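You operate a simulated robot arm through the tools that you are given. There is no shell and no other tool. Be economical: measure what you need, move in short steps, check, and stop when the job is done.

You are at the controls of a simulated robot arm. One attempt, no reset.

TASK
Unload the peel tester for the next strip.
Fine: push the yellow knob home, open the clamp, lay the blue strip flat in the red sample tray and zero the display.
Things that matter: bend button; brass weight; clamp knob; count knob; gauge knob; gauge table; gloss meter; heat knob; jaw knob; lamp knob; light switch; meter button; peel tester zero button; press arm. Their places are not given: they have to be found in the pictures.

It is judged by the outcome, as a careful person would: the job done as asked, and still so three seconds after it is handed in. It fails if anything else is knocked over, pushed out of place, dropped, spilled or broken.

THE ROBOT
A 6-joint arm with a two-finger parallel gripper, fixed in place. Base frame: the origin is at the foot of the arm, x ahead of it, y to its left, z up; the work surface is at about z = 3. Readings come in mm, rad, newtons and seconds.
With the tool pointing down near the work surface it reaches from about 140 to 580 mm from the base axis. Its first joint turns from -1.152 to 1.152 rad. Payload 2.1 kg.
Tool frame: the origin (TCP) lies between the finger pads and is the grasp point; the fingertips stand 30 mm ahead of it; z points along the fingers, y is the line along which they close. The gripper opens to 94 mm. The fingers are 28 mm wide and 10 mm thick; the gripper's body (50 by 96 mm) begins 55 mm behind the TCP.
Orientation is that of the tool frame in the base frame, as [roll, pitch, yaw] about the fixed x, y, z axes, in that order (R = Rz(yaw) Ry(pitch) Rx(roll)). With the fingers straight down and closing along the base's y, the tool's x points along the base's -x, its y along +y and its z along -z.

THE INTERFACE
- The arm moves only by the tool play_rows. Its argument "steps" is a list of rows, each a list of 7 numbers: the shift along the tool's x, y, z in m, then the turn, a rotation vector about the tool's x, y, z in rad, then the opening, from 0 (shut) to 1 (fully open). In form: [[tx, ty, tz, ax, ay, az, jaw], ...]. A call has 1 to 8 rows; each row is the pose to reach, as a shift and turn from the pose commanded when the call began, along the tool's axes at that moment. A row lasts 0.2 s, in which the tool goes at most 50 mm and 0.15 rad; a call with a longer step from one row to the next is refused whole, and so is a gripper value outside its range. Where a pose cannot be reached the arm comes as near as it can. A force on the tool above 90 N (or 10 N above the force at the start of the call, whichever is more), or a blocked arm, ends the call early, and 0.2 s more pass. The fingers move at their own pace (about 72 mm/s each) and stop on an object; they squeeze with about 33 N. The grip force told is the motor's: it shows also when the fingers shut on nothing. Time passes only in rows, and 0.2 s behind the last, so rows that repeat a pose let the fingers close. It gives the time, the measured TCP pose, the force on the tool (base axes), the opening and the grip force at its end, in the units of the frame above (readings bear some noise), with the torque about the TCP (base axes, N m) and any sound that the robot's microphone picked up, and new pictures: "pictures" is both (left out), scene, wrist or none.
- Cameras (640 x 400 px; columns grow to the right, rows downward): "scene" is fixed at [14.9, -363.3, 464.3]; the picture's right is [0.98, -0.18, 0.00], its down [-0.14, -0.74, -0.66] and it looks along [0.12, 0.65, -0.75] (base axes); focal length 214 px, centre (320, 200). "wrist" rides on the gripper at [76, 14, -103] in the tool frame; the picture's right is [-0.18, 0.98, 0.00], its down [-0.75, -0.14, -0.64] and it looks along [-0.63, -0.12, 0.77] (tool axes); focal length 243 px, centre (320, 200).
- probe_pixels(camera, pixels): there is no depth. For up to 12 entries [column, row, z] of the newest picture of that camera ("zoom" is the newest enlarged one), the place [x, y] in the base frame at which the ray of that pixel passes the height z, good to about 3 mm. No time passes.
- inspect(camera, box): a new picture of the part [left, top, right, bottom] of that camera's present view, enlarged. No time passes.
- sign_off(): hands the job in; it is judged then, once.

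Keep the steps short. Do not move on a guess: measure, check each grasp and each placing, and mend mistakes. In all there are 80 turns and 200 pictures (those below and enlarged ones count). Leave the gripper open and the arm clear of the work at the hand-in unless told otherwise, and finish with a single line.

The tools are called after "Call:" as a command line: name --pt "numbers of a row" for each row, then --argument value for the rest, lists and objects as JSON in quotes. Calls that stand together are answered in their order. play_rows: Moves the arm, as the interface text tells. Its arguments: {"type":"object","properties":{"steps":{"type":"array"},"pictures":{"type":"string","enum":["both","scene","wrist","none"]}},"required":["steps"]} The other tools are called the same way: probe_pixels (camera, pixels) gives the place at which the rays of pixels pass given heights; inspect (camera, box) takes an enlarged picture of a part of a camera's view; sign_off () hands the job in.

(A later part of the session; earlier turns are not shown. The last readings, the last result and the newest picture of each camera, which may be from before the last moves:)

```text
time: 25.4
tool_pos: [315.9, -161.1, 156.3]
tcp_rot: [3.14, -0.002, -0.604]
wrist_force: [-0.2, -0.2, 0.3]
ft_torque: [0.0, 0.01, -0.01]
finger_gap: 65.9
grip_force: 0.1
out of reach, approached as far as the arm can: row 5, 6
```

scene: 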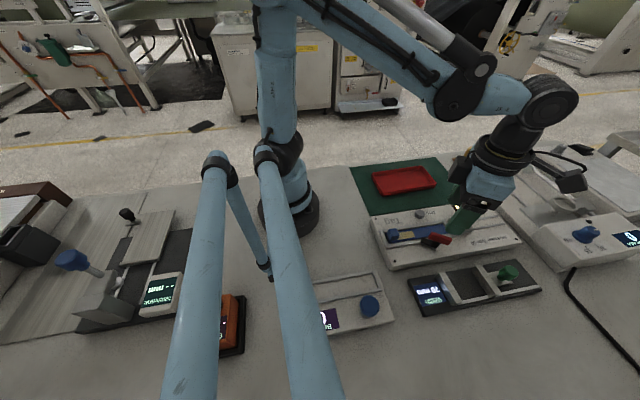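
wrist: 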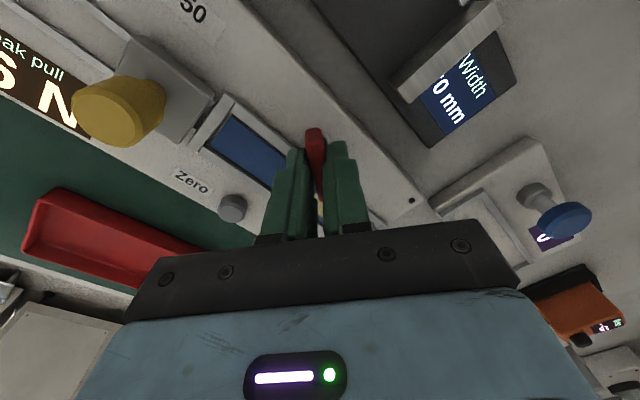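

Now rotate the wrist +π (three calls, no pictures until the last).

Call:
play_rows --pt "0 0 0 0 0 0.14 0.7" --pt "0 0 0 0 0 0.28 0.7" --pt "0 0 0 0 0 0.42 0.7" --pt "0 0 0 0 0 0.56 0.7" --pt "0 0 0 0 0 0.7 0.7" --pt "0 0 0 0 0 0.84 0.7" --pt "0 0 0 0 0 0.98 0.7" --pt "0 0 0 0 0 1.12 0.7" --pictures "none"

Call:
play_rows --pt "0 0 0 0 0 0.14 0.7" --pt "0 0 0 0 0 0.28 0.7" --pt "0 0 0 0 0 0.42 0.7" --pt "0 0 0 0 0 0.56 0.7" --pt "0 0 0 0 0 0.7 0.7" --pt "0 0 0 0 0 0.84 0.7" --pt "0 0 0 0 0 0.98 0.7" --pt "0 0 0 0 0 1.12 0.7" --pictures "none"

Call:
play_rows --pt "0 0 0 0 0 0.14 0.7" --pt "0 0 0 0 0 0.28 0.7" --pt "0 0 0 0 0 0.42 0.7" --pt "0 0 0 0 0 0.56 0.7" --pt "0 0 0 0 0 0.7 0.7" --pt "0 0 0 0 0 0.84 0.7" --pt "0 0 0 0 0 0.9 0.7" --pt "0 0 0 0 0 0.9 0.7"

Call:
inspect --camera "scene" --box '[390, 200, 480, 270]'

```text
time: 27.2
tool_pos: [315.2, -161.4, 154.6]
tcp_rot: [3.139, 0.001, -1.72]
wrist_force: [-0.6, -0.8, 0.1]
ft_torque: [0.0, 0.0, 0.01]
finger_gap: 66.1
grip_force: 0.1
```

```text
time: 29.1
tool_pos: [316.3, -161.3, 156.0]
tcp_rot: [3.141, 0.0, -2.842]
wrist_force: [0.2, -0.3, 0.2]
ft_torque: [-0.01, 0.02, 0.0]
finger_gap: 65.8
grip_force: 0.0
```

```text
time: 30.9
tool_pos: [316.0, -161.8, 155.6]
tcp_rot: [-3.14, 0.0, 2.544]
wrist_force: [-0.1, -0.5, -0.2]
ft_torque: [0.0, -0.01, 0.04]
finger_gap: 65.6
grip_force: 0.0
```

scene: 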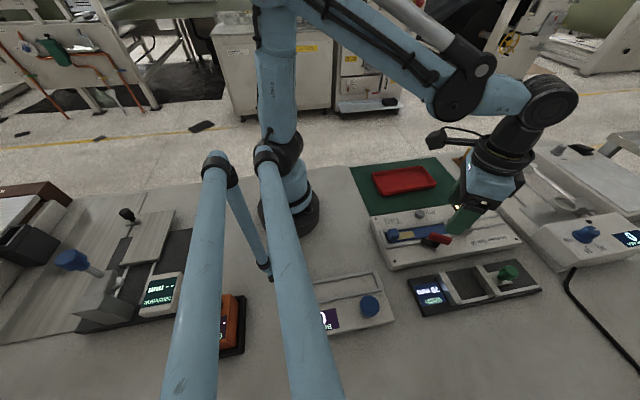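
wrist: 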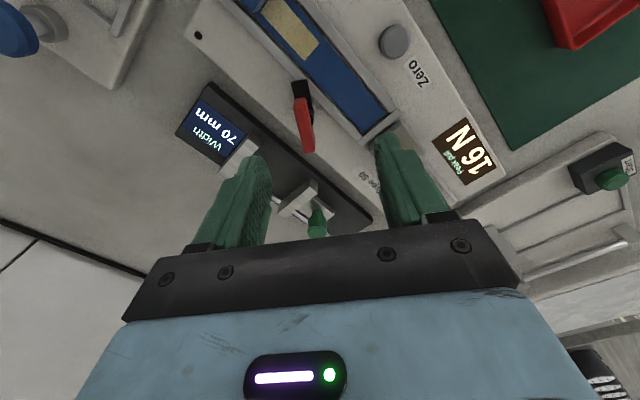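

```text
5.71 times, centred on (435, 235) of scene
```

zoom: 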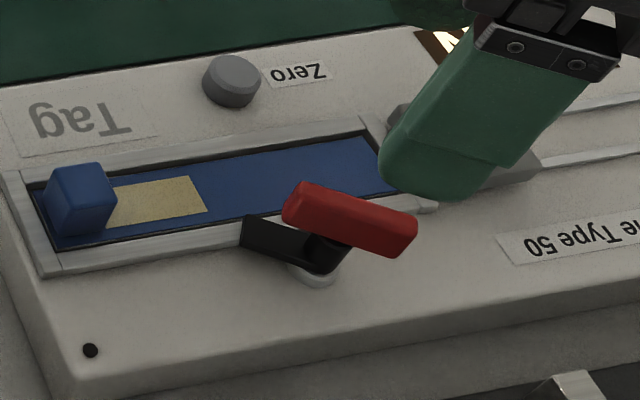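

Clamp arm visibly swung; regrip the bar with recentring to (309.5,-173).

Call:
play_rows --pt "-0.001 -0.013 0 0 0 0 0.7" --pt "-0.001 -0.013 0.03 0 0 0 0.7" --pt "-0.001 -0.013 0.06 0 0 0 0.7" --pt "-0.001 -0.013 0.071 0 0 0 0.7" --pt "-0.001 -0.013 0.071 0 0 0 0.4" --pt "-0.001 -0.013 0.071 0 0 0 0.03" --pt "-0.001 -0.013 0.071 0 0 0 0.03" --pt "-0.001 -0.013 0.071 0 0 0 0.03"

```text
time: 32.6
tool_pos: [308.8, -173.0, 82.5]
tcp_rot: [3.141, 0.001, 2.545]
wrist_force: [4.8, 3.8, -14.2]
ft_torque: [0.17, 0.03, 0.0]
finger_gap: 13.7
grip_force: 44.9
```

scene: 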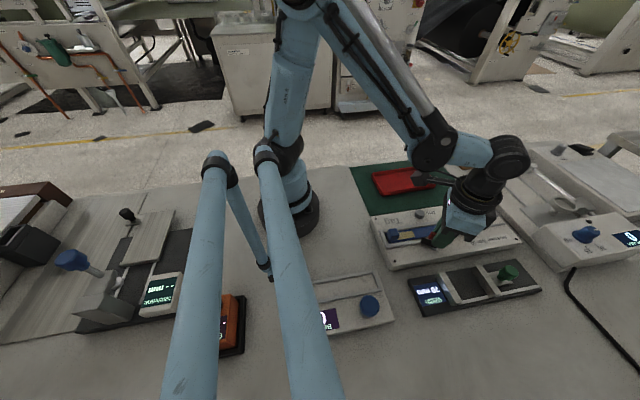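
wrist: 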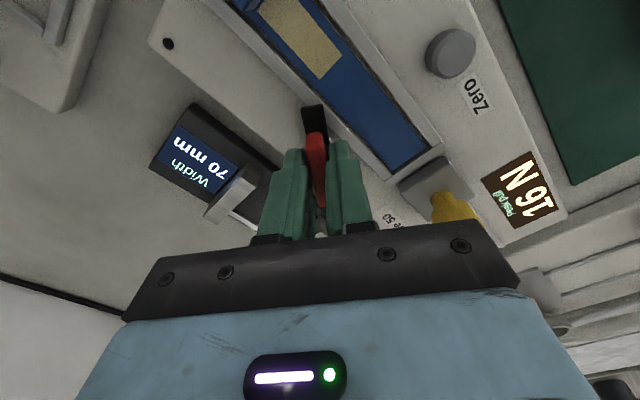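

Gripped. Turn CCW further.

Call:
play_rows --pt "0 0 0 0 0 -0.1 0.03" --pt "0 0 0 0 0 -0.2 0.03" --pt "0 0 0 0 0 -0.3 0.03" --pt "0 0 0 0 0 -0.4 0.03" --pt "0 0 0 0 0 -0.5 0.03" --pt "0 0 0 0 0 -0.6 0.03" --pt "0 0 0 0 0 -0.6 0.03"

Call:
inspect --camera "scene" --box '[390, 200, 480, 270]'

```text
time: 34.2
tool_pos: [309.4, -173.6, 85.8]
tcp_rot: [3.14, -0.002, -3.138]
wrist_force: [2.3, -10.6, -0.9]
ft_torque: [-0.12, 0.06, -0.25]
finger_gap: 9.5
grip_force: 43.1
```

scene: 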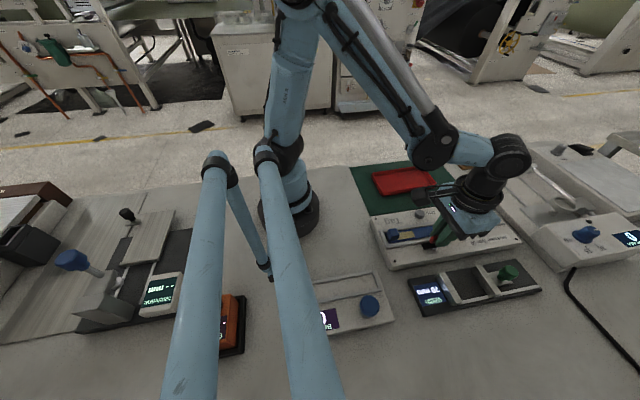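
wrist: 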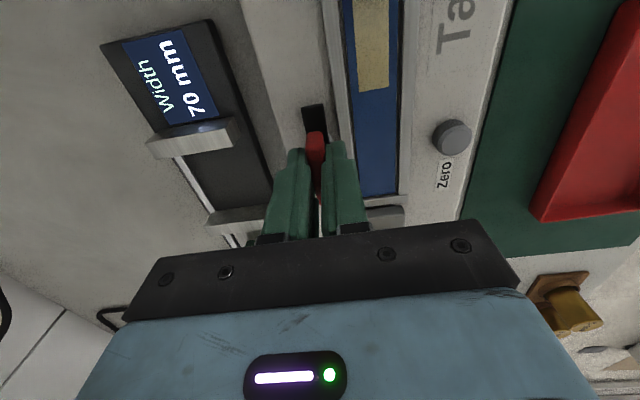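

```text
5.71 times, centred on (435, 235) of scene
```

zoom: 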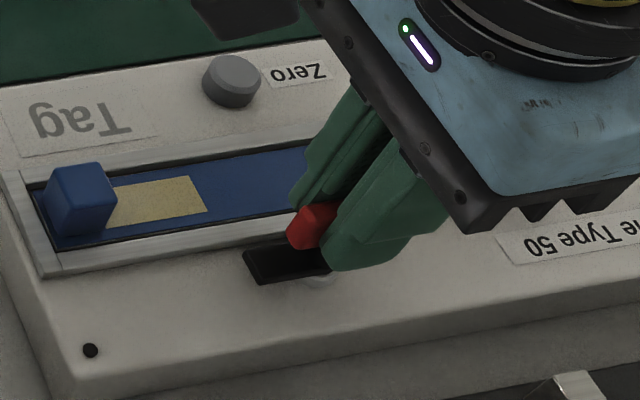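

Arm now parallel to the bed, 90° open. Feel a little further for the end stop.

Call:
play_rows --pt "0 0 0 0 0 -0.06 0.03" --pt "0 0 0 0 0 -0.12 0.03" --pt "0 0 0 0 0 -0.12 0.03" --pictures "none"

```text
time: 35.0
tool_pos: [308.7, -173.3, 87.2]
tcp_rot: [-3.14, -0.001, -3.017]
wrist_force: [-6.7, -12.3, 34.4]
ft_torque: [-0.2, 0.33, -1.38]
finger_gap: 12.8
grip_force: 45.1
```

Stop felt (-1.4 N·m). Turn back square, open, lift.

Call:
play_rows --pt "0 0 0 0 0 0.07 0.03" --pt "0 0 0 0 0 0.11 0.3" --pt "0 0 0 0 0 0.11 0.7" --pt "0 0 0 0 0 0.11 0.7" --pt "0 0 -0.04 0 0 0.12 0.7" --pt "0 0 -0.08 0 0 0.12 0.8"

Call:
inspect --camera "scene" --box '[380, 190, 500, 275]'

```text
time: 36.5
tool_pos: [308.9, -171.4, 165.0]
tcp_rot: [-3.141, 0.001, -3.139]
wrist_force: [-0.3, 0.2, -0.6]
ft_torque: [-0.02, 0.0, 0.02]
finger_gap: 75.1
grip_force: 0.0
```

scene: 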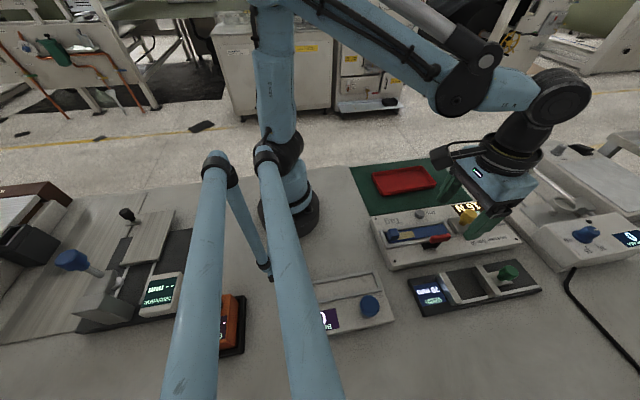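
wrist: 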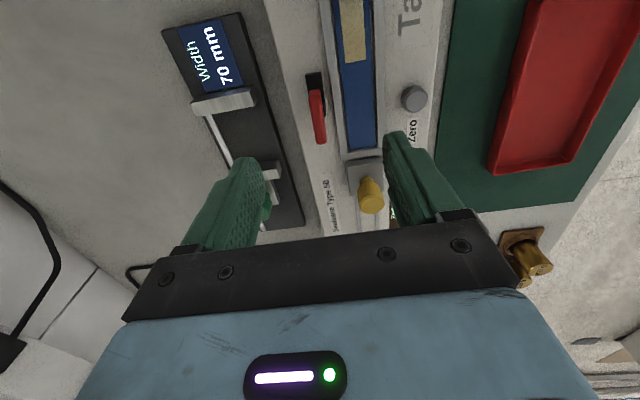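

```text
4.71 times, centred on (440, 232) of scene
```

zoom: 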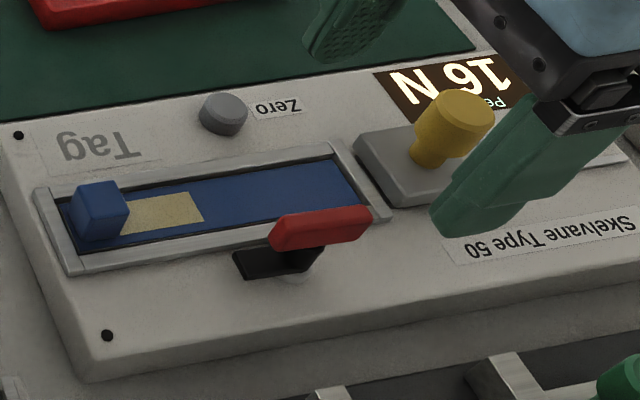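

Clamp is open. Next, move over the tab end for measuring the tab and the tray.

Call:
play_rows --pt "0.03 0.02 0 0 0 0 1" --pt "0.06 0.04 0 0 0 0 1" --pt "0.09 0.06 0 0 0 0 1" --pt "0.11 0.08 -0.02 0 0 0 1" --pt "0.11 0.08 -0.02 0 0 0 1"

Call:
inspect --camera "wrist" --box '[220, 40, 400, 200]'

Call:
inspect --camera "scene" --box '[370, 150, 450, 250]'

```text
time: 37.6
tool_pos: [197.2, -94.0, 188.5]
tcp_rot: [-3.14, 0.0, -3.138]
wrist_force: [0.2, -0.2, -1.6]
ft_torque: [-0.04, -0.02, 0.0]
finger_gap: 93.8
grip_force: 0.1
```

scene: 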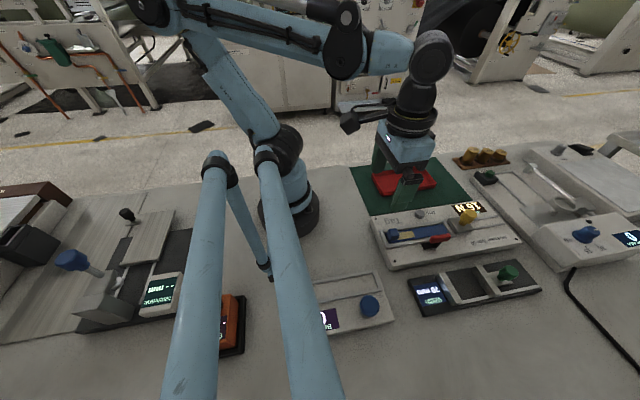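
wrist: 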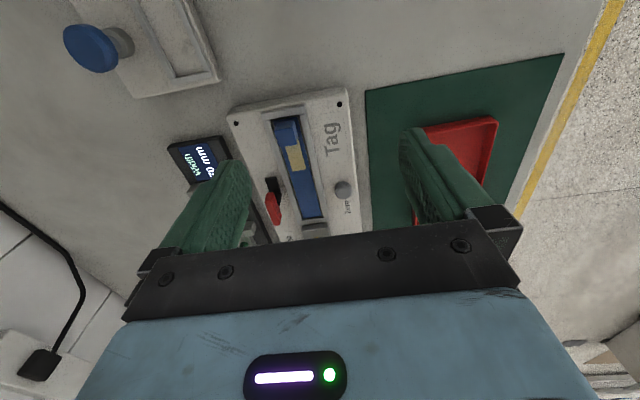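

```text
2.50 times, centred on (310, 120) of wrist
```

zoom: 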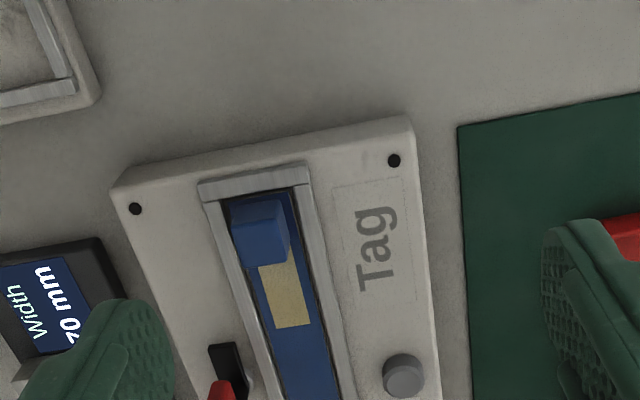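

```text
4.00 times, centred on (410, 200) of scene
```

zoom: 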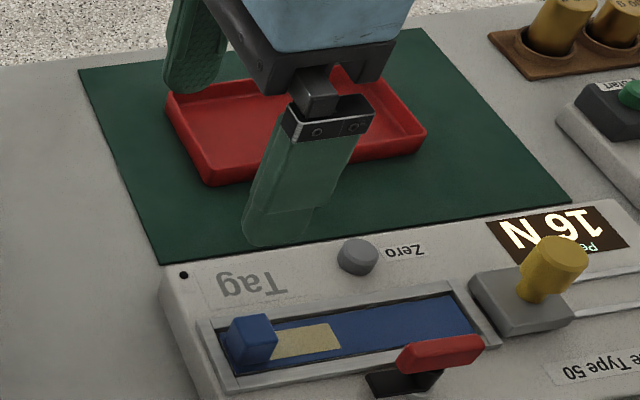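

Call:
probe_pixels --camera "wrist" --pixels '[[275.2, 134, 50], [296, 131.2, 50], [298, 144.8, 50], [278, 148, 50], [274, 122, 35], [294, 119.2, 35], [275.2, 134, 55], [285, 139, 55], [285, 139, 45], [423, 127, 18], [497, 118, 18]]'

Call:
probe_pixels --camera "scene" --pixels '[[391, 232, 50], [391, 232, 45], [391, 232, 55], [371.9, 173.9, 15], [382.8, 194.8, 15], [435.9, 182.3, 15], [421.9, 165.8, 15], [371.9, 173.9, 20], [386, 192, 6], [431, 182, 6]]'

```text
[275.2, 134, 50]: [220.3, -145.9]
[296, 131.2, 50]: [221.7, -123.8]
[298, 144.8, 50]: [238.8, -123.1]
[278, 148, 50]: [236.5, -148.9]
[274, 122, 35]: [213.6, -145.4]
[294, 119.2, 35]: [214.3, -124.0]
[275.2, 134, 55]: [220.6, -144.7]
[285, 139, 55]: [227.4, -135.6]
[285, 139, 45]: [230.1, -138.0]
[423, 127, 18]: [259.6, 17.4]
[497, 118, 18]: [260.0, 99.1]
```

```text
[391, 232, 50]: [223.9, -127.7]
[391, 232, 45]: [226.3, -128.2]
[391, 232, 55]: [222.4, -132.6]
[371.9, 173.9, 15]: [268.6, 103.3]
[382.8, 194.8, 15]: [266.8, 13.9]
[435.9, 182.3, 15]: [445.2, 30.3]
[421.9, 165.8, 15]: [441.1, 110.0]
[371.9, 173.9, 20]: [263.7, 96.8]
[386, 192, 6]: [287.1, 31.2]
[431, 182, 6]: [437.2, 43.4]
```

Tab centre ≈(226,-135.5), top ≈51. Tray rim ≈ x 263–443, y 14–105. Go above the tab and descend to z≈76.

Call:
play_rows --pt "-0.029 -0.0415 0 0 0 0 1" --pt "-0.029 -0.0415 0.045 0 0 0 0.8" --pt "-0.029 -0.0415 0.085 0 0 0 0.6" --pt "-0.029 -0.0415 0.112 0 0 0 0.5" --pt "-0.029 -0.0415 0.112 0 0 0 0.5"

Call:
inspect --camera "scene" --box '[370, 200, 450, 260]'

Call:
inspect --camera "wrist" --box '[240, 80, 400, 240]'

```text
refused: row 1 steps farther than a row can; nothing moved
```

```text
6.67 times, centred on (410, 230) of scene
```

zoom: 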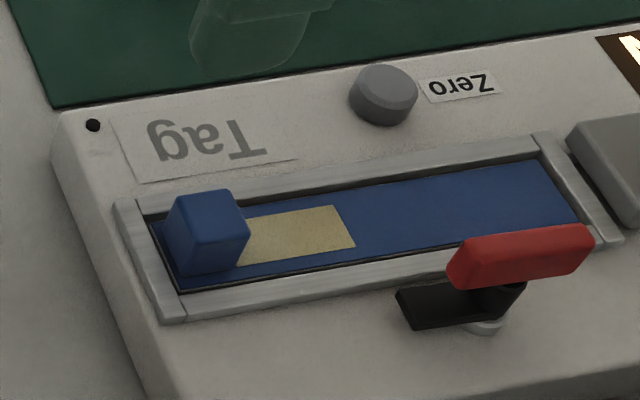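

```text
2.50 times, centred on (320, 160) of wrist
```

zoom: 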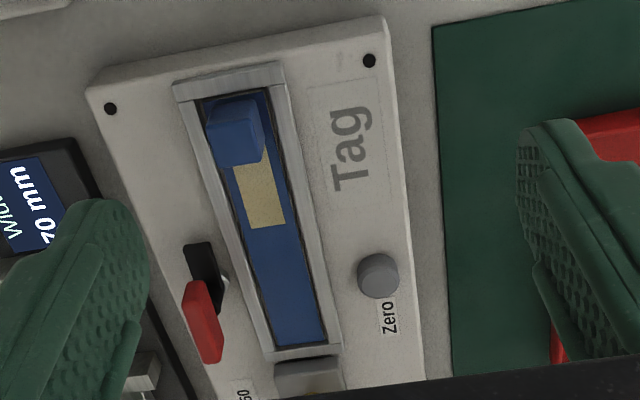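

Row too long; split it. Also probe the strip's far end.

Call:
probe_pixels --camera "wrist" --pixels '[[312, 217, 33], [274, 119, 33], [266, 112, 36], [312, 224, 36]]'

Call:
play_rows --pt "-0.015 -0.021 0 0 0 0 1" --pt "-0.029 -0.0415 0 0 0 0 1" --pt "-0.029 -0.0415 0.045 0 0 0 0.8" --pt "-0.029 -0.0415 0.085 0 0 0 0.6" --pt "-0.029 -0.0415 0.112 0 0 0 0.5" --pt "-0.029 -0.0415 0.112 0 0 0 0.5"

Call:
inspect --camera "scene" --box '[370, 200, 450, 260]'

Call:
inspect --camera "wrist" --box '[240, 80, 400, 240]'

```text
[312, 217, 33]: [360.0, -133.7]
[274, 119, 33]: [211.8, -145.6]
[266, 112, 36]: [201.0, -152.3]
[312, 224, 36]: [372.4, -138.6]
```

```text
time: 39.0
tool_pos: [228.7, -133.3, 72.4]
tcp_rot: [-3.142, 0.0, -3.138]
wrist_force: [-0.8, -0.8, -0.3]
ft_torque: [0.02, 0.01, -0.01]
finger_gap: 47.4
grip_force: 0.1
```

scene: 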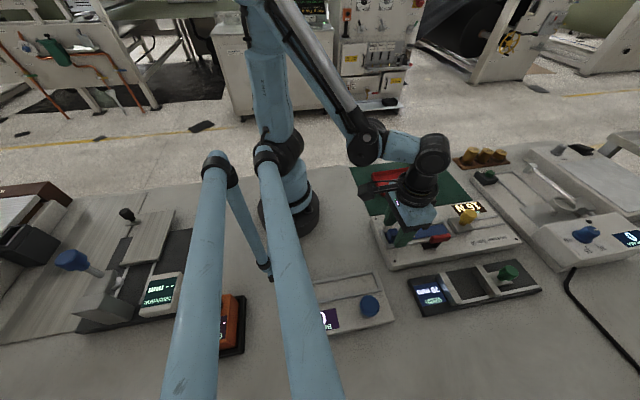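
wrist: 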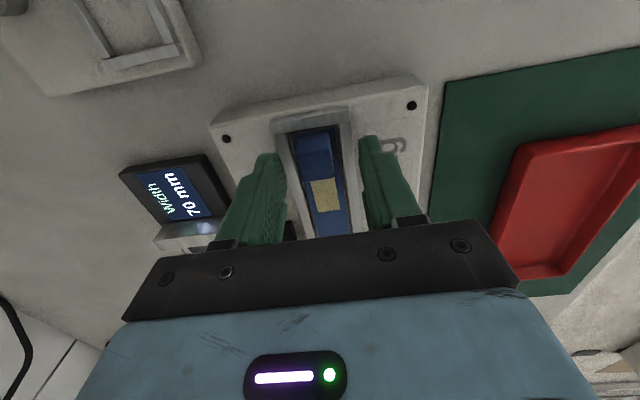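

```text
6.67 times, centred on (410, 230) of scene
```

zoom: 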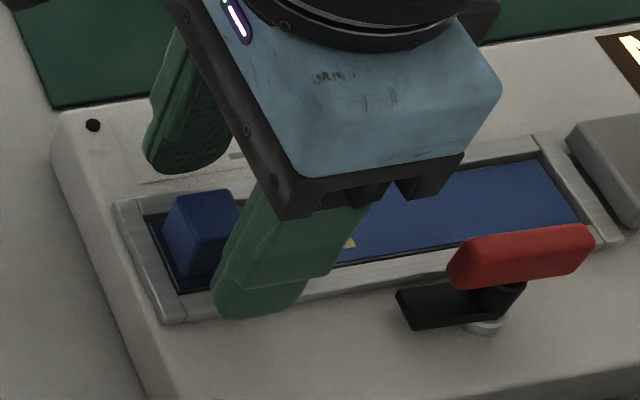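

```text
2.50 times, centred on (320, 160) of wrist
```

zoom: 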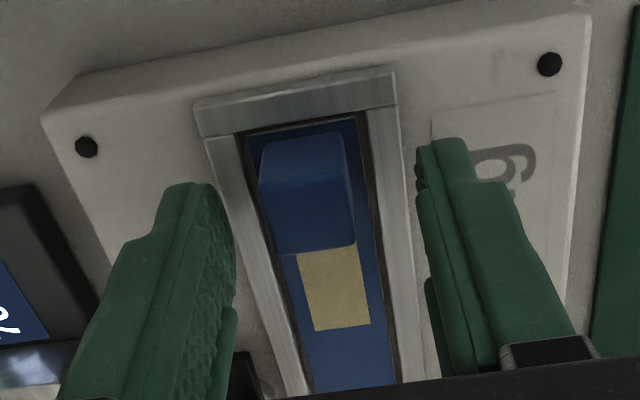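

Call:
probe_pixels --camera "wrist" --pixels '[[316.8, 168, 45], [316.8, 168, 50], [316.8, 168, 55], [312, 135, 36]]'

Call:
probe_pixels --camera "scene" --pixels '[[394.2, 231.9, 45], [394.2, 231.9, 50], [394.2, 231.9, 55]]'

```text
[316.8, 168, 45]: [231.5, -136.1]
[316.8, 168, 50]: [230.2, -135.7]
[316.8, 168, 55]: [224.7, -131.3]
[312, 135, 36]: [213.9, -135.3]
```

```text
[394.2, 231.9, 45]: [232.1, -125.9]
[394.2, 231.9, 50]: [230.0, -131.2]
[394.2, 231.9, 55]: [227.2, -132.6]
```

Tab centre ≈(227,-134), top ≈54: tips at z≈42 are astride it. Close.

Call:
play_rows --pt "0.001 -0.001 0.001 0 0 0 0.35" --pt "0.001 -0.001 0.001 0 0 0 0.15" --pt "0.001 -0.001 0.001 0 0 0 0.1" --pt "0.001 -0.001 0.001 0 0 0 0.1" --pictures "wrist"

```text
time: 40.0
tool_pos: [226.3, -134.8, 71.7]
tcp_rot: [3.14, 0.001, -3.139]
wrist_force: [-1.0, 0.1, 0.3]
ft_torque: [-0.01, 0.02, -0.01]
finger_gap: 18.4
grip_force: 33.0
```

wrist: 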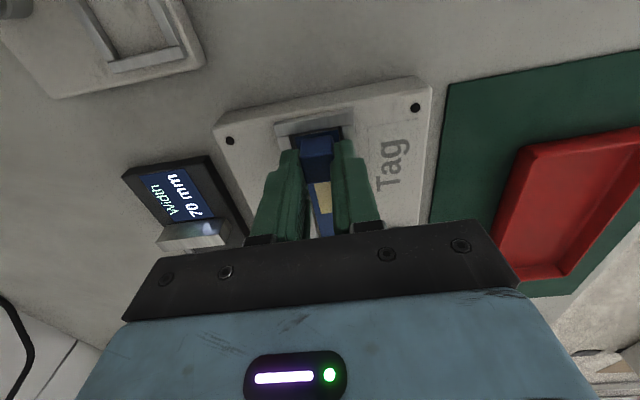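

Gripped at 18.4 mm. Lift slowly, first 30 mm, and look.

Call:
play_rows --pt "0 0 -0.006 0 0 0 0.1" --pt "0 0 -0.012 0 0 0 0.1" --pt "0 0 -0.022 0 0 0 0.1" --pt "0 0 -0.035 0 0 0 0.1" --pt "0 0 -0.035 0 0 0 0.1"

Call:
inspect --camera "scene" --box '[370, 190, 490, 270]'

```text
time: 41.2
tool_pos: [228.1, -135.2, 107.2]
tcp_rot: [-3.141, 0.001, -3.137]
wrist_force: [1.6, -0.3, -0.6]
ft_torque: [-0.02, 0.0, 0.02]
finger_gap: 18.9
grip_force: 32.7
```

scene: 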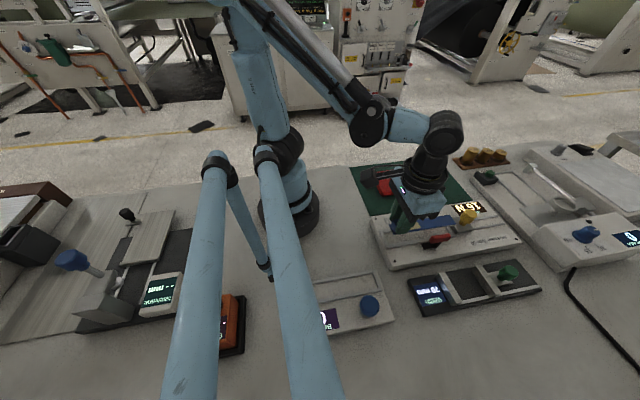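
wrist: 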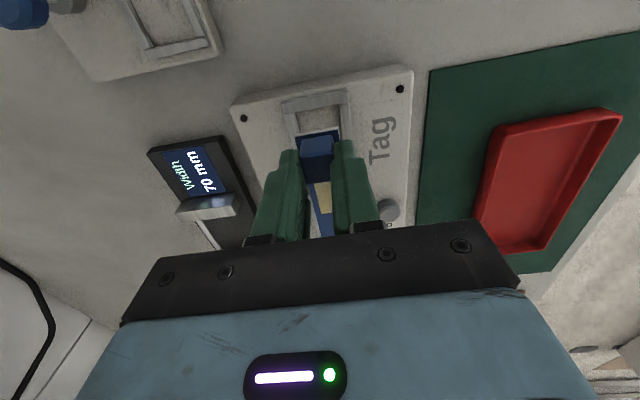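

```text
5.00 times, centred on (430, 230) of scene
```

zoom: 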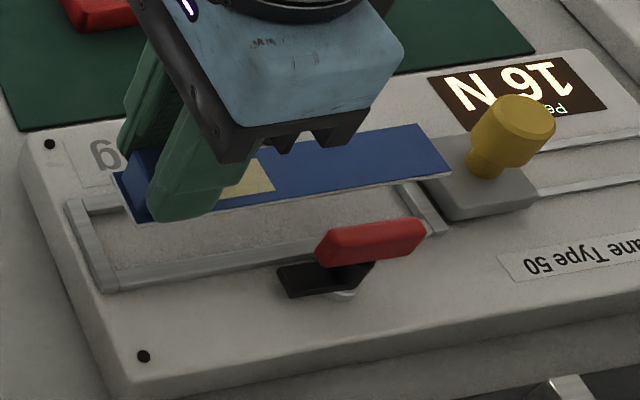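

Strip is lifted, level. Measure the tray from this view.

Call:
inspect --camera "wrist" --box '[440, 80, 640, 280]'

```text
2.00 times, centred on (540, 180) of wrist
```

zoom: 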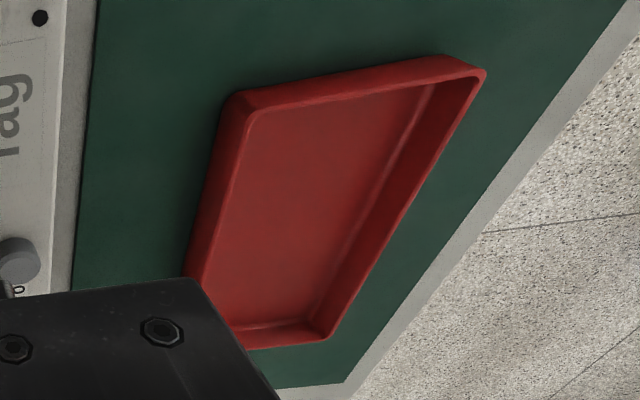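

Call:
probe_pixels --camera "wrist" --pixels '[[594, 124, 6], [541, 235, 6], [505, 135, 6], [502, 130, 18], [621, 116, 18], [544, 249, 18], [502, 130, 22], [621, 116, 22], [501, 126, 5]]'

Call:
probe_pixels --camera "scene" --pixels '[[371.9, 173.9, 18], [382.8, 194.8, 18], [435.9, 182.3, 18], [421.9, 165.8, 18]]'

```text
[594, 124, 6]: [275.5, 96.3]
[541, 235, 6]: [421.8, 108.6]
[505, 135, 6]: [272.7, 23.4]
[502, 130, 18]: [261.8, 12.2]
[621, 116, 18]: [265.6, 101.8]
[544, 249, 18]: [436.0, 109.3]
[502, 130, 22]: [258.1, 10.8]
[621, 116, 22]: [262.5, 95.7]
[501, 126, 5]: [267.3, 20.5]
```

```text
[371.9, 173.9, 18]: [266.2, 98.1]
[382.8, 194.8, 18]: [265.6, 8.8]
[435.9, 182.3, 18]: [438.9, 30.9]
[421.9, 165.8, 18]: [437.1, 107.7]
```

Call:
probe_pixels --camera "scene" --pixels '[[389, 225, 68], [393, 234.4, 68], [449.6, 215, 68], [456.4, 225, 68], [389, 225, 64], [393, 234.4, 64], [449.6, 215, 64], [456.4, 225, 64]]'

Call:
inspect --camera "wrist" --box '[270, 80, 370, 240]'

```text
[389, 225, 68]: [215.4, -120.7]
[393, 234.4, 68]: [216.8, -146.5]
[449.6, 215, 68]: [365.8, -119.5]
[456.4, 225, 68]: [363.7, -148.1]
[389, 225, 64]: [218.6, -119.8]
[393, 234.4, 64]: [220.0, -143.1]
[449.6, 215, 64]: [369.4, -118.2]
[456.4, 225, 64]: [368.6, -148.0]
```

```text
2.50 times, centred on (320, 160) of wrist
```

zoom: 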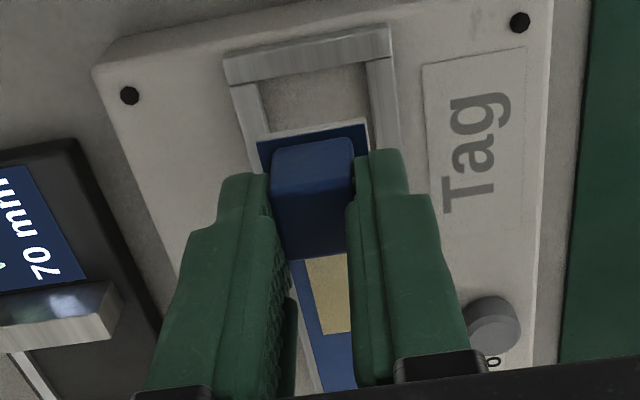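

Strip ≈149×27 mm, spanning TCP-12 to TCP+137. Rise and shift for a fuller tray view.

Call:
play_rows --pt "0 0 -0.04 0 0 0 0.1" --pt "0.005 0.02 -0.08 0 0 0 0.1" --pt "0.01 0.05 -0.113 0 0 0 0.1" --pt "0.013 0.075 -0.113 0 0 0 0.1" --pt "0.013 0.075 -0.113 0 0 0 0.1"

Call:
inspect --camera "wrist" --box '[380, 60, 580, 240]'

Call:
inspect --camera "scene" --box '[350, 140, 480, 220]'

```text
time: 42.5
tool_pos: [214.3, -63.1, 218.7]
tcp_rot: [3.141, 0.001, -3.14]
wrist_force: [0.0, -0.1, -0.1]
ft_torque: [0.03, 0.03, 0.0]
finger_gap: 18.9
grip_force: 32.7
```

scene: 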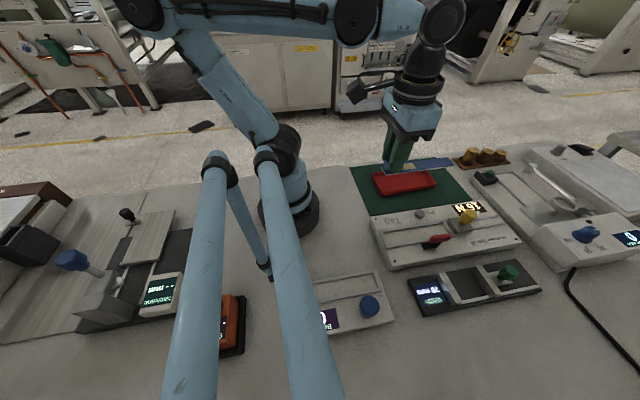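
wrist: 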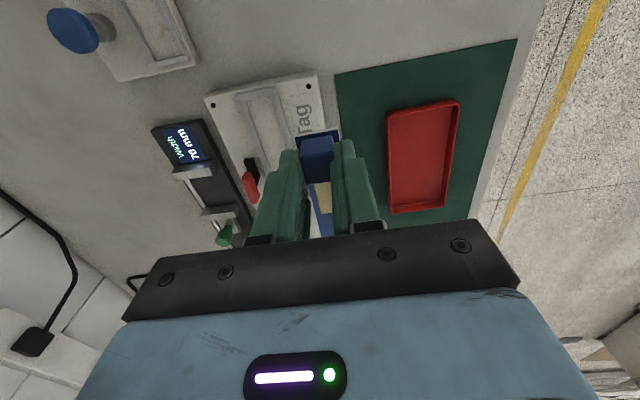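

```text
2.22 times, centred on (480, 150) of wrist
```

zoom: 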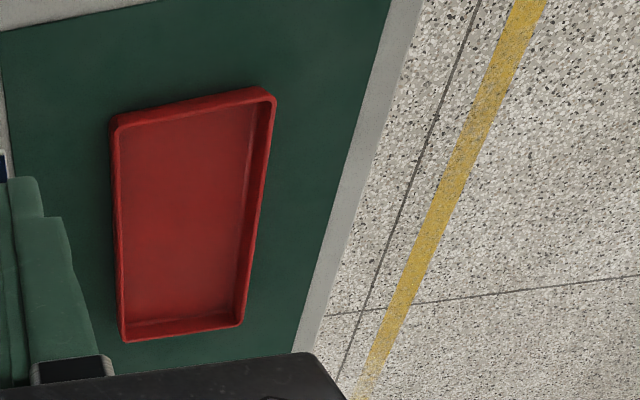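

```text
4.92 times, centred on (415, 180) of scene
```

zoom: 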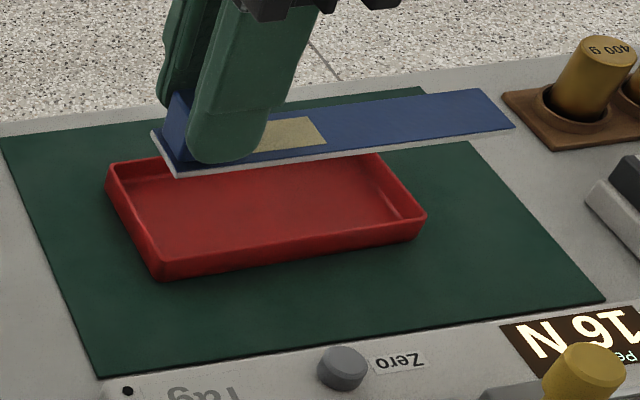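

Call:
probe_pixels --camera "wrist" --pixels '[[386.9, 113.1, 20], [460.2, 102.8, 20], [444.9, 206.3, 20], [391.8, 213.9, 20], [390, 115.8, 20], [456.6, 106.4, 20], [443.1, 203.1, 20], [393.6, 209.9, 20], [449.4, 108.6, 6], [441.3, 200.4, 6], [395.4, 206.3, 6], [392, 118.5, 6]]'

```text
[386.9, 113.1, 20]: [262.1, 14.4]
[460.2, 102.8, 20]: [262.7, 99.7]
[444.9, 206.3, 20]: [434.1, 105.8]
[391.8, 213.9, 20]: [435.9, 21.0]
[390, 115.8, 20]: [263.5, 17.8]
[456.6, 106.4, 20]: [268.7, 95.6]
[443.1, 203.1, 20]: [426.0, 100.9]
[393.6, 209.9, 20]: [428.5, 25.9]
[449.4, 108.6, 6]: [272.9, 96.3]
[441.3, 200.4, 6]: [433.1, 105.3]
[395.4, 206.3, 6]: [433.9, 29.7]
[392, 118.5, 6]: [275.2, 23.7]
```

Tray: outer 172×85, rotated ≈+0.037 rad, centre ≈(348.7,60.2); inner floor ≈158×73. Target TCP ≈(287.7,58), yaw +0.037. Move across high, then down to hover at z≈78.

Call:
play_rows --pt "-0.02 0.035 0 0 0 0 0.1" --pt "-0.04 0.075 0 0 0 -0.02 0.1" --pt "-0.06 0.11 0 0 0 -0.037 0.1" --pt "-0.0734 0.121 0.03 0 0 -0.037 0.1" --pt "-0.0734 0.121 0.075 0 0 -0.037 0.1" --pt "-0.0734 0.121 0.115 0 0 -0.037 0.1" --pt "-0.0734 0.121 0.14 0 0 -0.037 0.1" --pt "-0.0734 0.121 0.14 0 0 -0.037 0.1"

Call:
inspect --camera "scene" --box '[355, 145, 465, 215]'

Call:
inspect --camera "wrist" --box '[220, 80, 420, 240]'

```text
time: 44.2
tool_pos: [286.1, 60.9, 79.8]
tcp_rot: [3.141, 0.001, -3.102]
wrist_force: [0.4, 0.4, 0.1]
ft_torque: [-0.02, 0.02, -0.06]
finger_gap: 18.8
grip_force: 32.8
```

scene: 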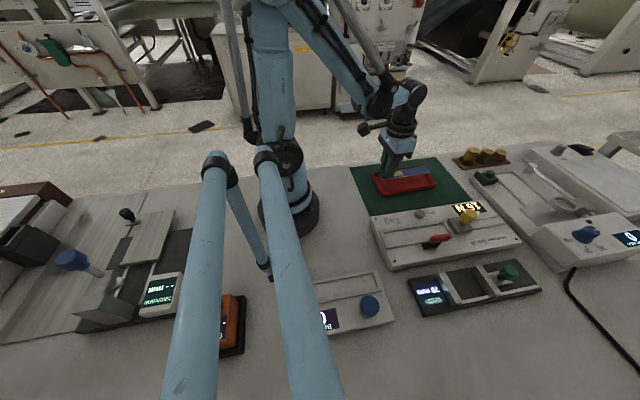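
wrist: 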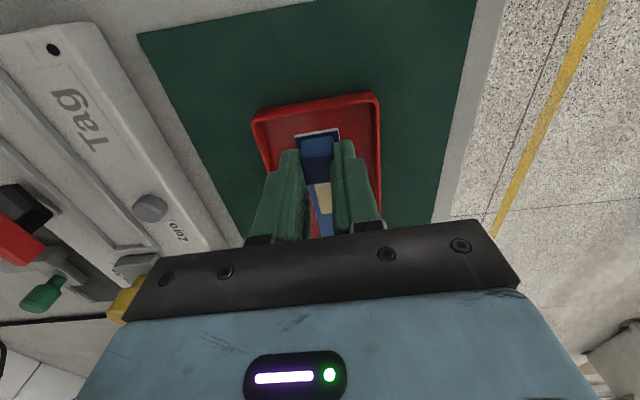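

```text
5.71 times, centred on (410, 180) of scene
```

zoom: 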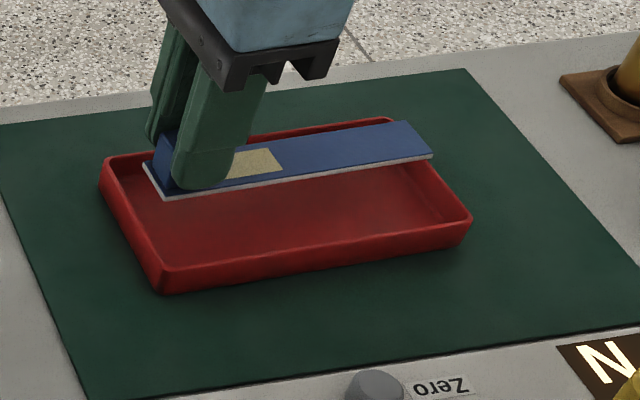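

```text
2.50 times, centred on (320, 160) of wrist
```

zoom: 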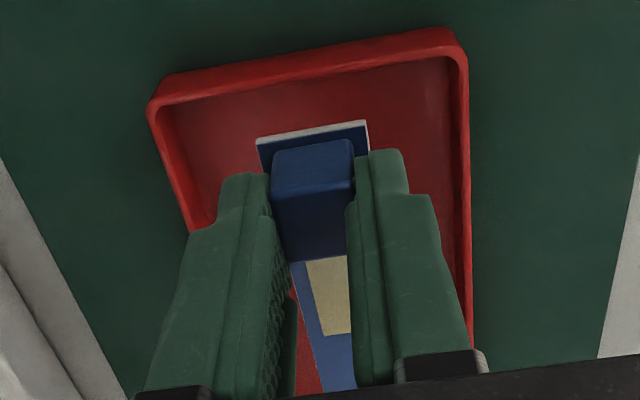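

Aligned. Descend to z≈60 with a 2 mm -y shift and check clearance to the rims.

Call:
play_rows --pt "0 -0.002 0.01 0 0 0 0.1" --pt "0 -0.002 0.018 0 0 0 0.1" --pt "0 -0.002 0.018 0 0 0 0.1"

Call:
inspect --camera "scene" --box '[355, 145, 465, 215]'

Call:
inspect --camera "wrist" --box '[220, 80, 420, 240]'

```text
time: 45.0
tool_pos: [286.0, 57.5, 61.8]
tcp_rot: [3.142, 0.001, -3.103]
wrist_force: [0.3, 0.6, 0.1]
ft_torque: [0.01, 0.02, 0.01]
finger_gap: 18.9
grip_force: 32.9
```

scene: 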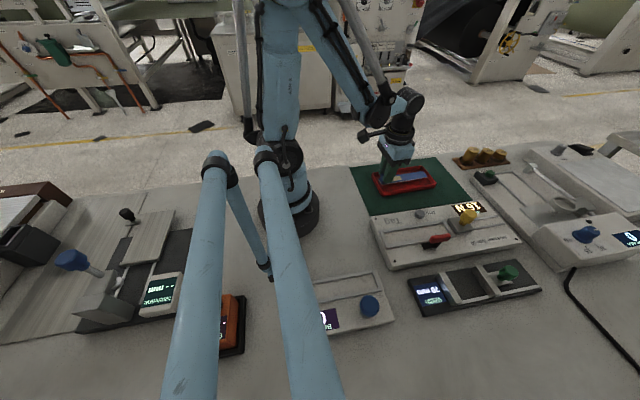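
wrist: 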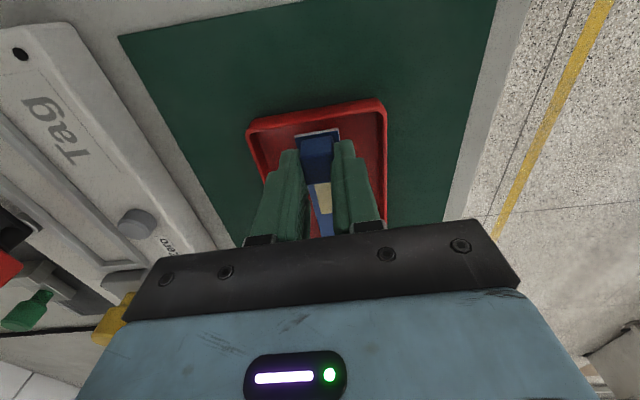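

```text
5.71 times, centred on (410, 180) of scene
```

zoom: 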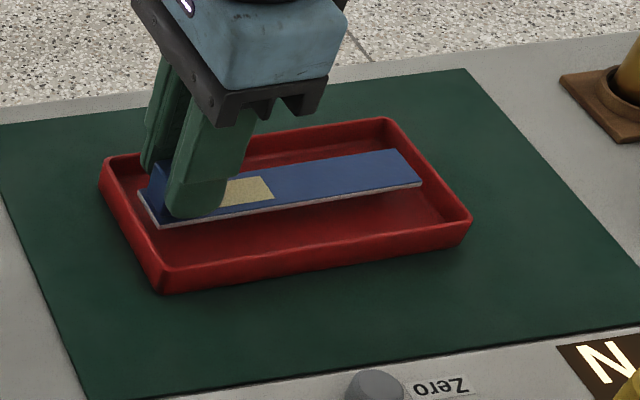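

```text
2.50 times, centred on (320, 160) of wrist
```

zoom: 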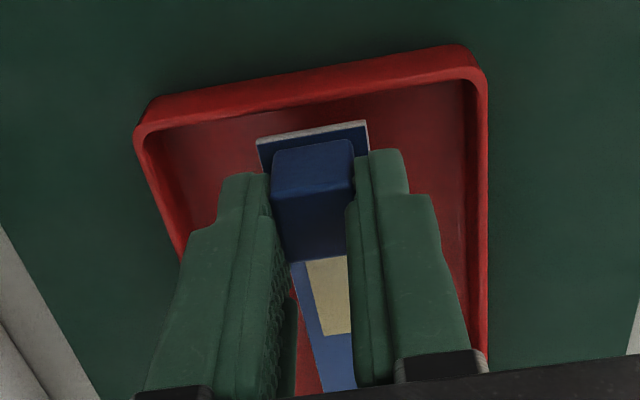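

Centred, about 9 mm gap at both ends. Lower slowly.

Call:
play_rows --pt "0 0 0.004 0 0 0 0.1" --pt "0 0 0.008 0 0 0 0.1" --pt "0 0 0.01 0 0 0 0.1" --pt "0 0 0.01 0 0 0 0.1"

Call:
inspect --camera "scene" --box '[355, 145, 465, 215]'

```text
time: 46.0
tool_pos: [286.7, 58.4, 51.9]
tcp_rot: [3.14, 0.001, -3.102]
wrist_force: [-0.8, 0.4, -0.5]
ft_torque: [0.01, -0.01, -0.03]
finger_gap: 18.8
grip_force: 32.8
```

scene: 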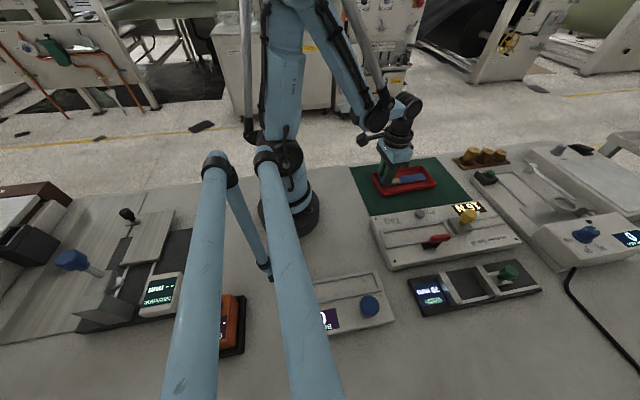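
wrist: 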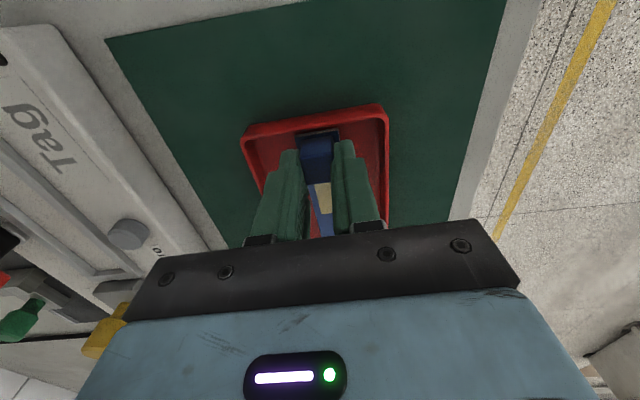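

```text
5.71 times, centred on (410, 180) of scene
```

zoom: 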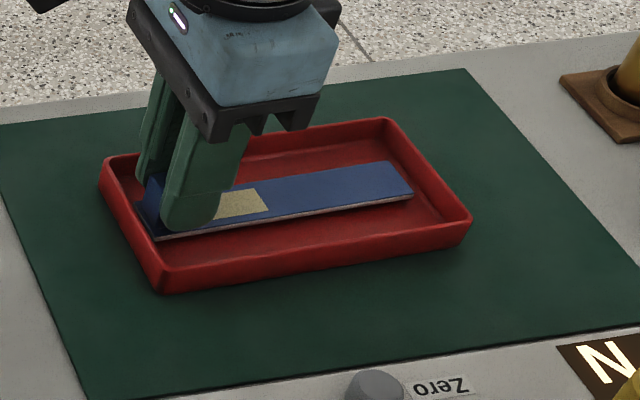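

Call:
inspect --camera "wrist" --box '[230, 90, 400, 200]'

Call:
inspect --camera "scene" --box '[368, 160, 440, 205]'

```text
3.64 times, centred on (315, 145) of wrist
```

zoom: 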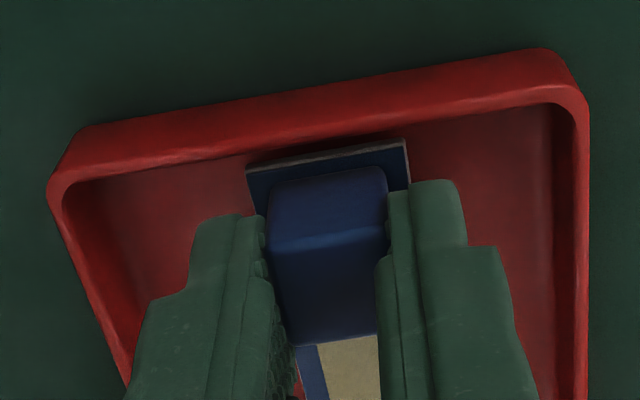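

```text
8.89 times, centred on (404, 182) of scene
```

zoom: 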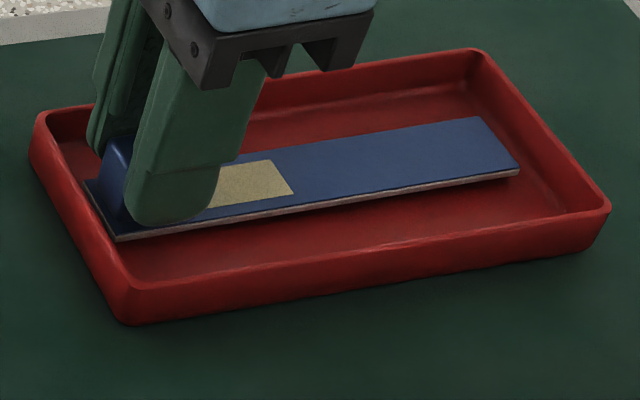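

Right gap ≈7 mm, left ≈2 mm; shift +2.5 mm along x and lower in small steps.

Call:
play_rows --pt "-0.0025 0 0.0 0 0 0 0.1" --pt "-0.0025 0 0.0015 0 0 0 0.1" --pt "-0.0025 0 0.003 0 0 0 0.1" --pt "-0.0025 0 0.003 0 0 0 0.1" --pictures "none"

Call:
inspect --camera "scene" --box '[368, 160, 440, 205]'

```text
time: 47.0
tool_pos: [289.3, 60.5, 49.5]
tcp_rot: [3.141, 0.0, -3.1]
wrist_force: [0.2, 0.1, -0.8]
ft_torque: [0.01, 0.01, 0.01]
finger_gap: 18.9
grip_force: 32.9
```

```text
8.89 times, centred on (404, 182) of scene
```

zoom: 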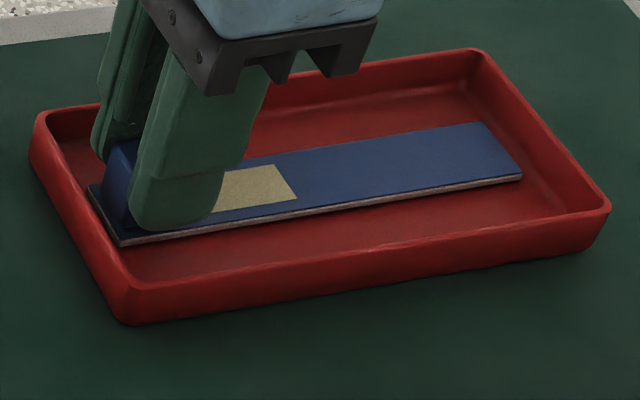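

No contact yet. Continue down in 1.5 mm steps.

Call:
play_rows --pt "0 0 0.0015 0 0 0 0.1" --pt "0 0 0.003 0 0 0 0.1" --pt "0 0 0.003 0 0 0 0.1" --pictures "none"

Call:
inspect --camera "scene" --box '[368, 160, 440, 205]'

```text
time: 47.9
tool_pos: [290.5, 58.3, 46.2]
tcp_rot: [3.14, -0.003, -3.104]
wrist_force: [-2.1, 3.1, 24.1]
ft_torque: [0.07, 0.3, 0.0]
finger_gap: 18.8
grip_force: 33.0
```

```text
8.89 times, centred on (404, 182) of scene
```

zoom: 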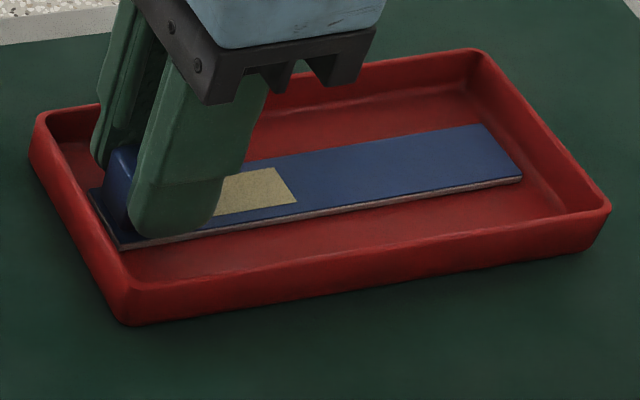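

Contact (24 N). Ease up 1 mm, open modestly, rise.

Call:
play_rows --pt "0 0 -0.001 0 0 0 0.1" --pt "0 0 -0.001 0 0 0 0.25" --pt "0 0 -0.001 0 0 0 0.35" --pt "0 0 -0.001 0 0 0 0.35" --pt "0 0 -0.02 0 0 0 0.35" --pt "0 0 -0.06 0 0 0 0.35" --pt "0 0 -0.1 0 0 0 0.35" --pt "0 0 -0.12 0 0 0 0.35"

Call:
inspect --camera "scene" --box '[368, 160, 440, 205]'

Call:
inspect --camera "wrist" --box '[220, 60, 420, 240]'

```text
time: 49.6
tool_pos: [290.4, 59.7, 165.4]
tcp_rot: [3.14, -0.001, -3.102]
wrist_force: [0.3, 0.2, -0.1]
ft_torque: [-0.02, 0.0, 0.05]
finger_gap: 33.1
grip_force: 0.0
```

scene: 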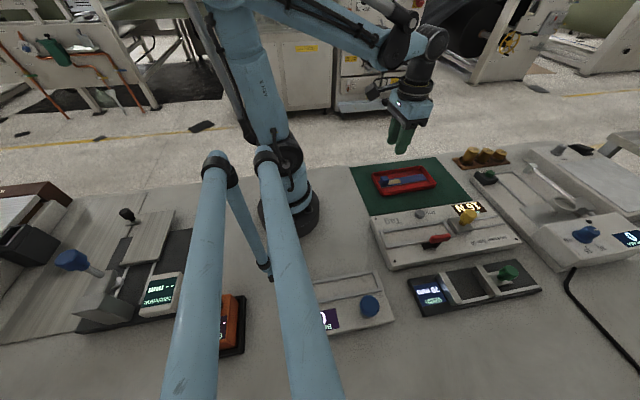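
wrist: 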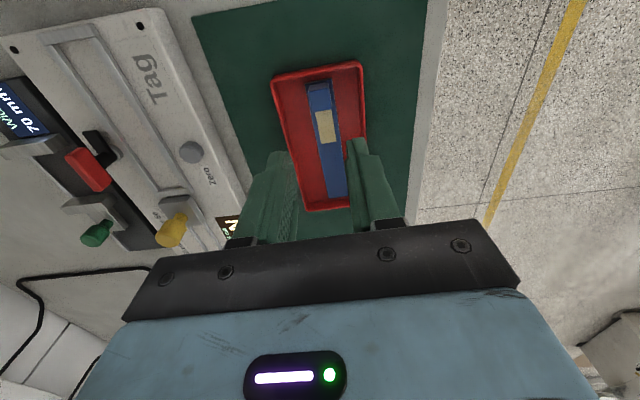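

```text
8.89 times, centred on (404, 182) of scene
```

zoom: 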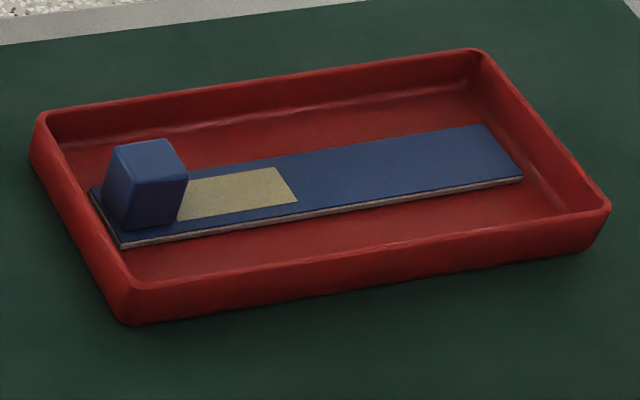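

```text
2.22 times, centred on (320, 150) of wrist
```

zoom: 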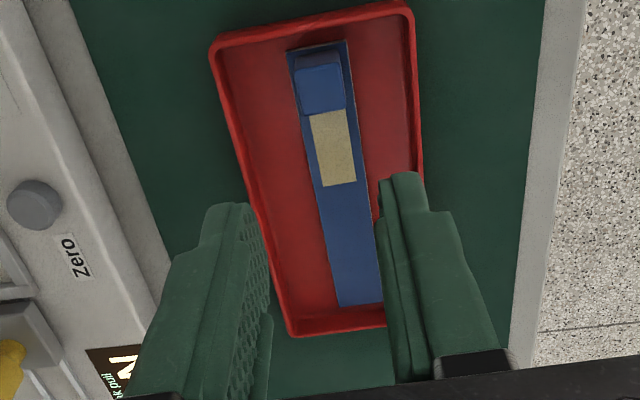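

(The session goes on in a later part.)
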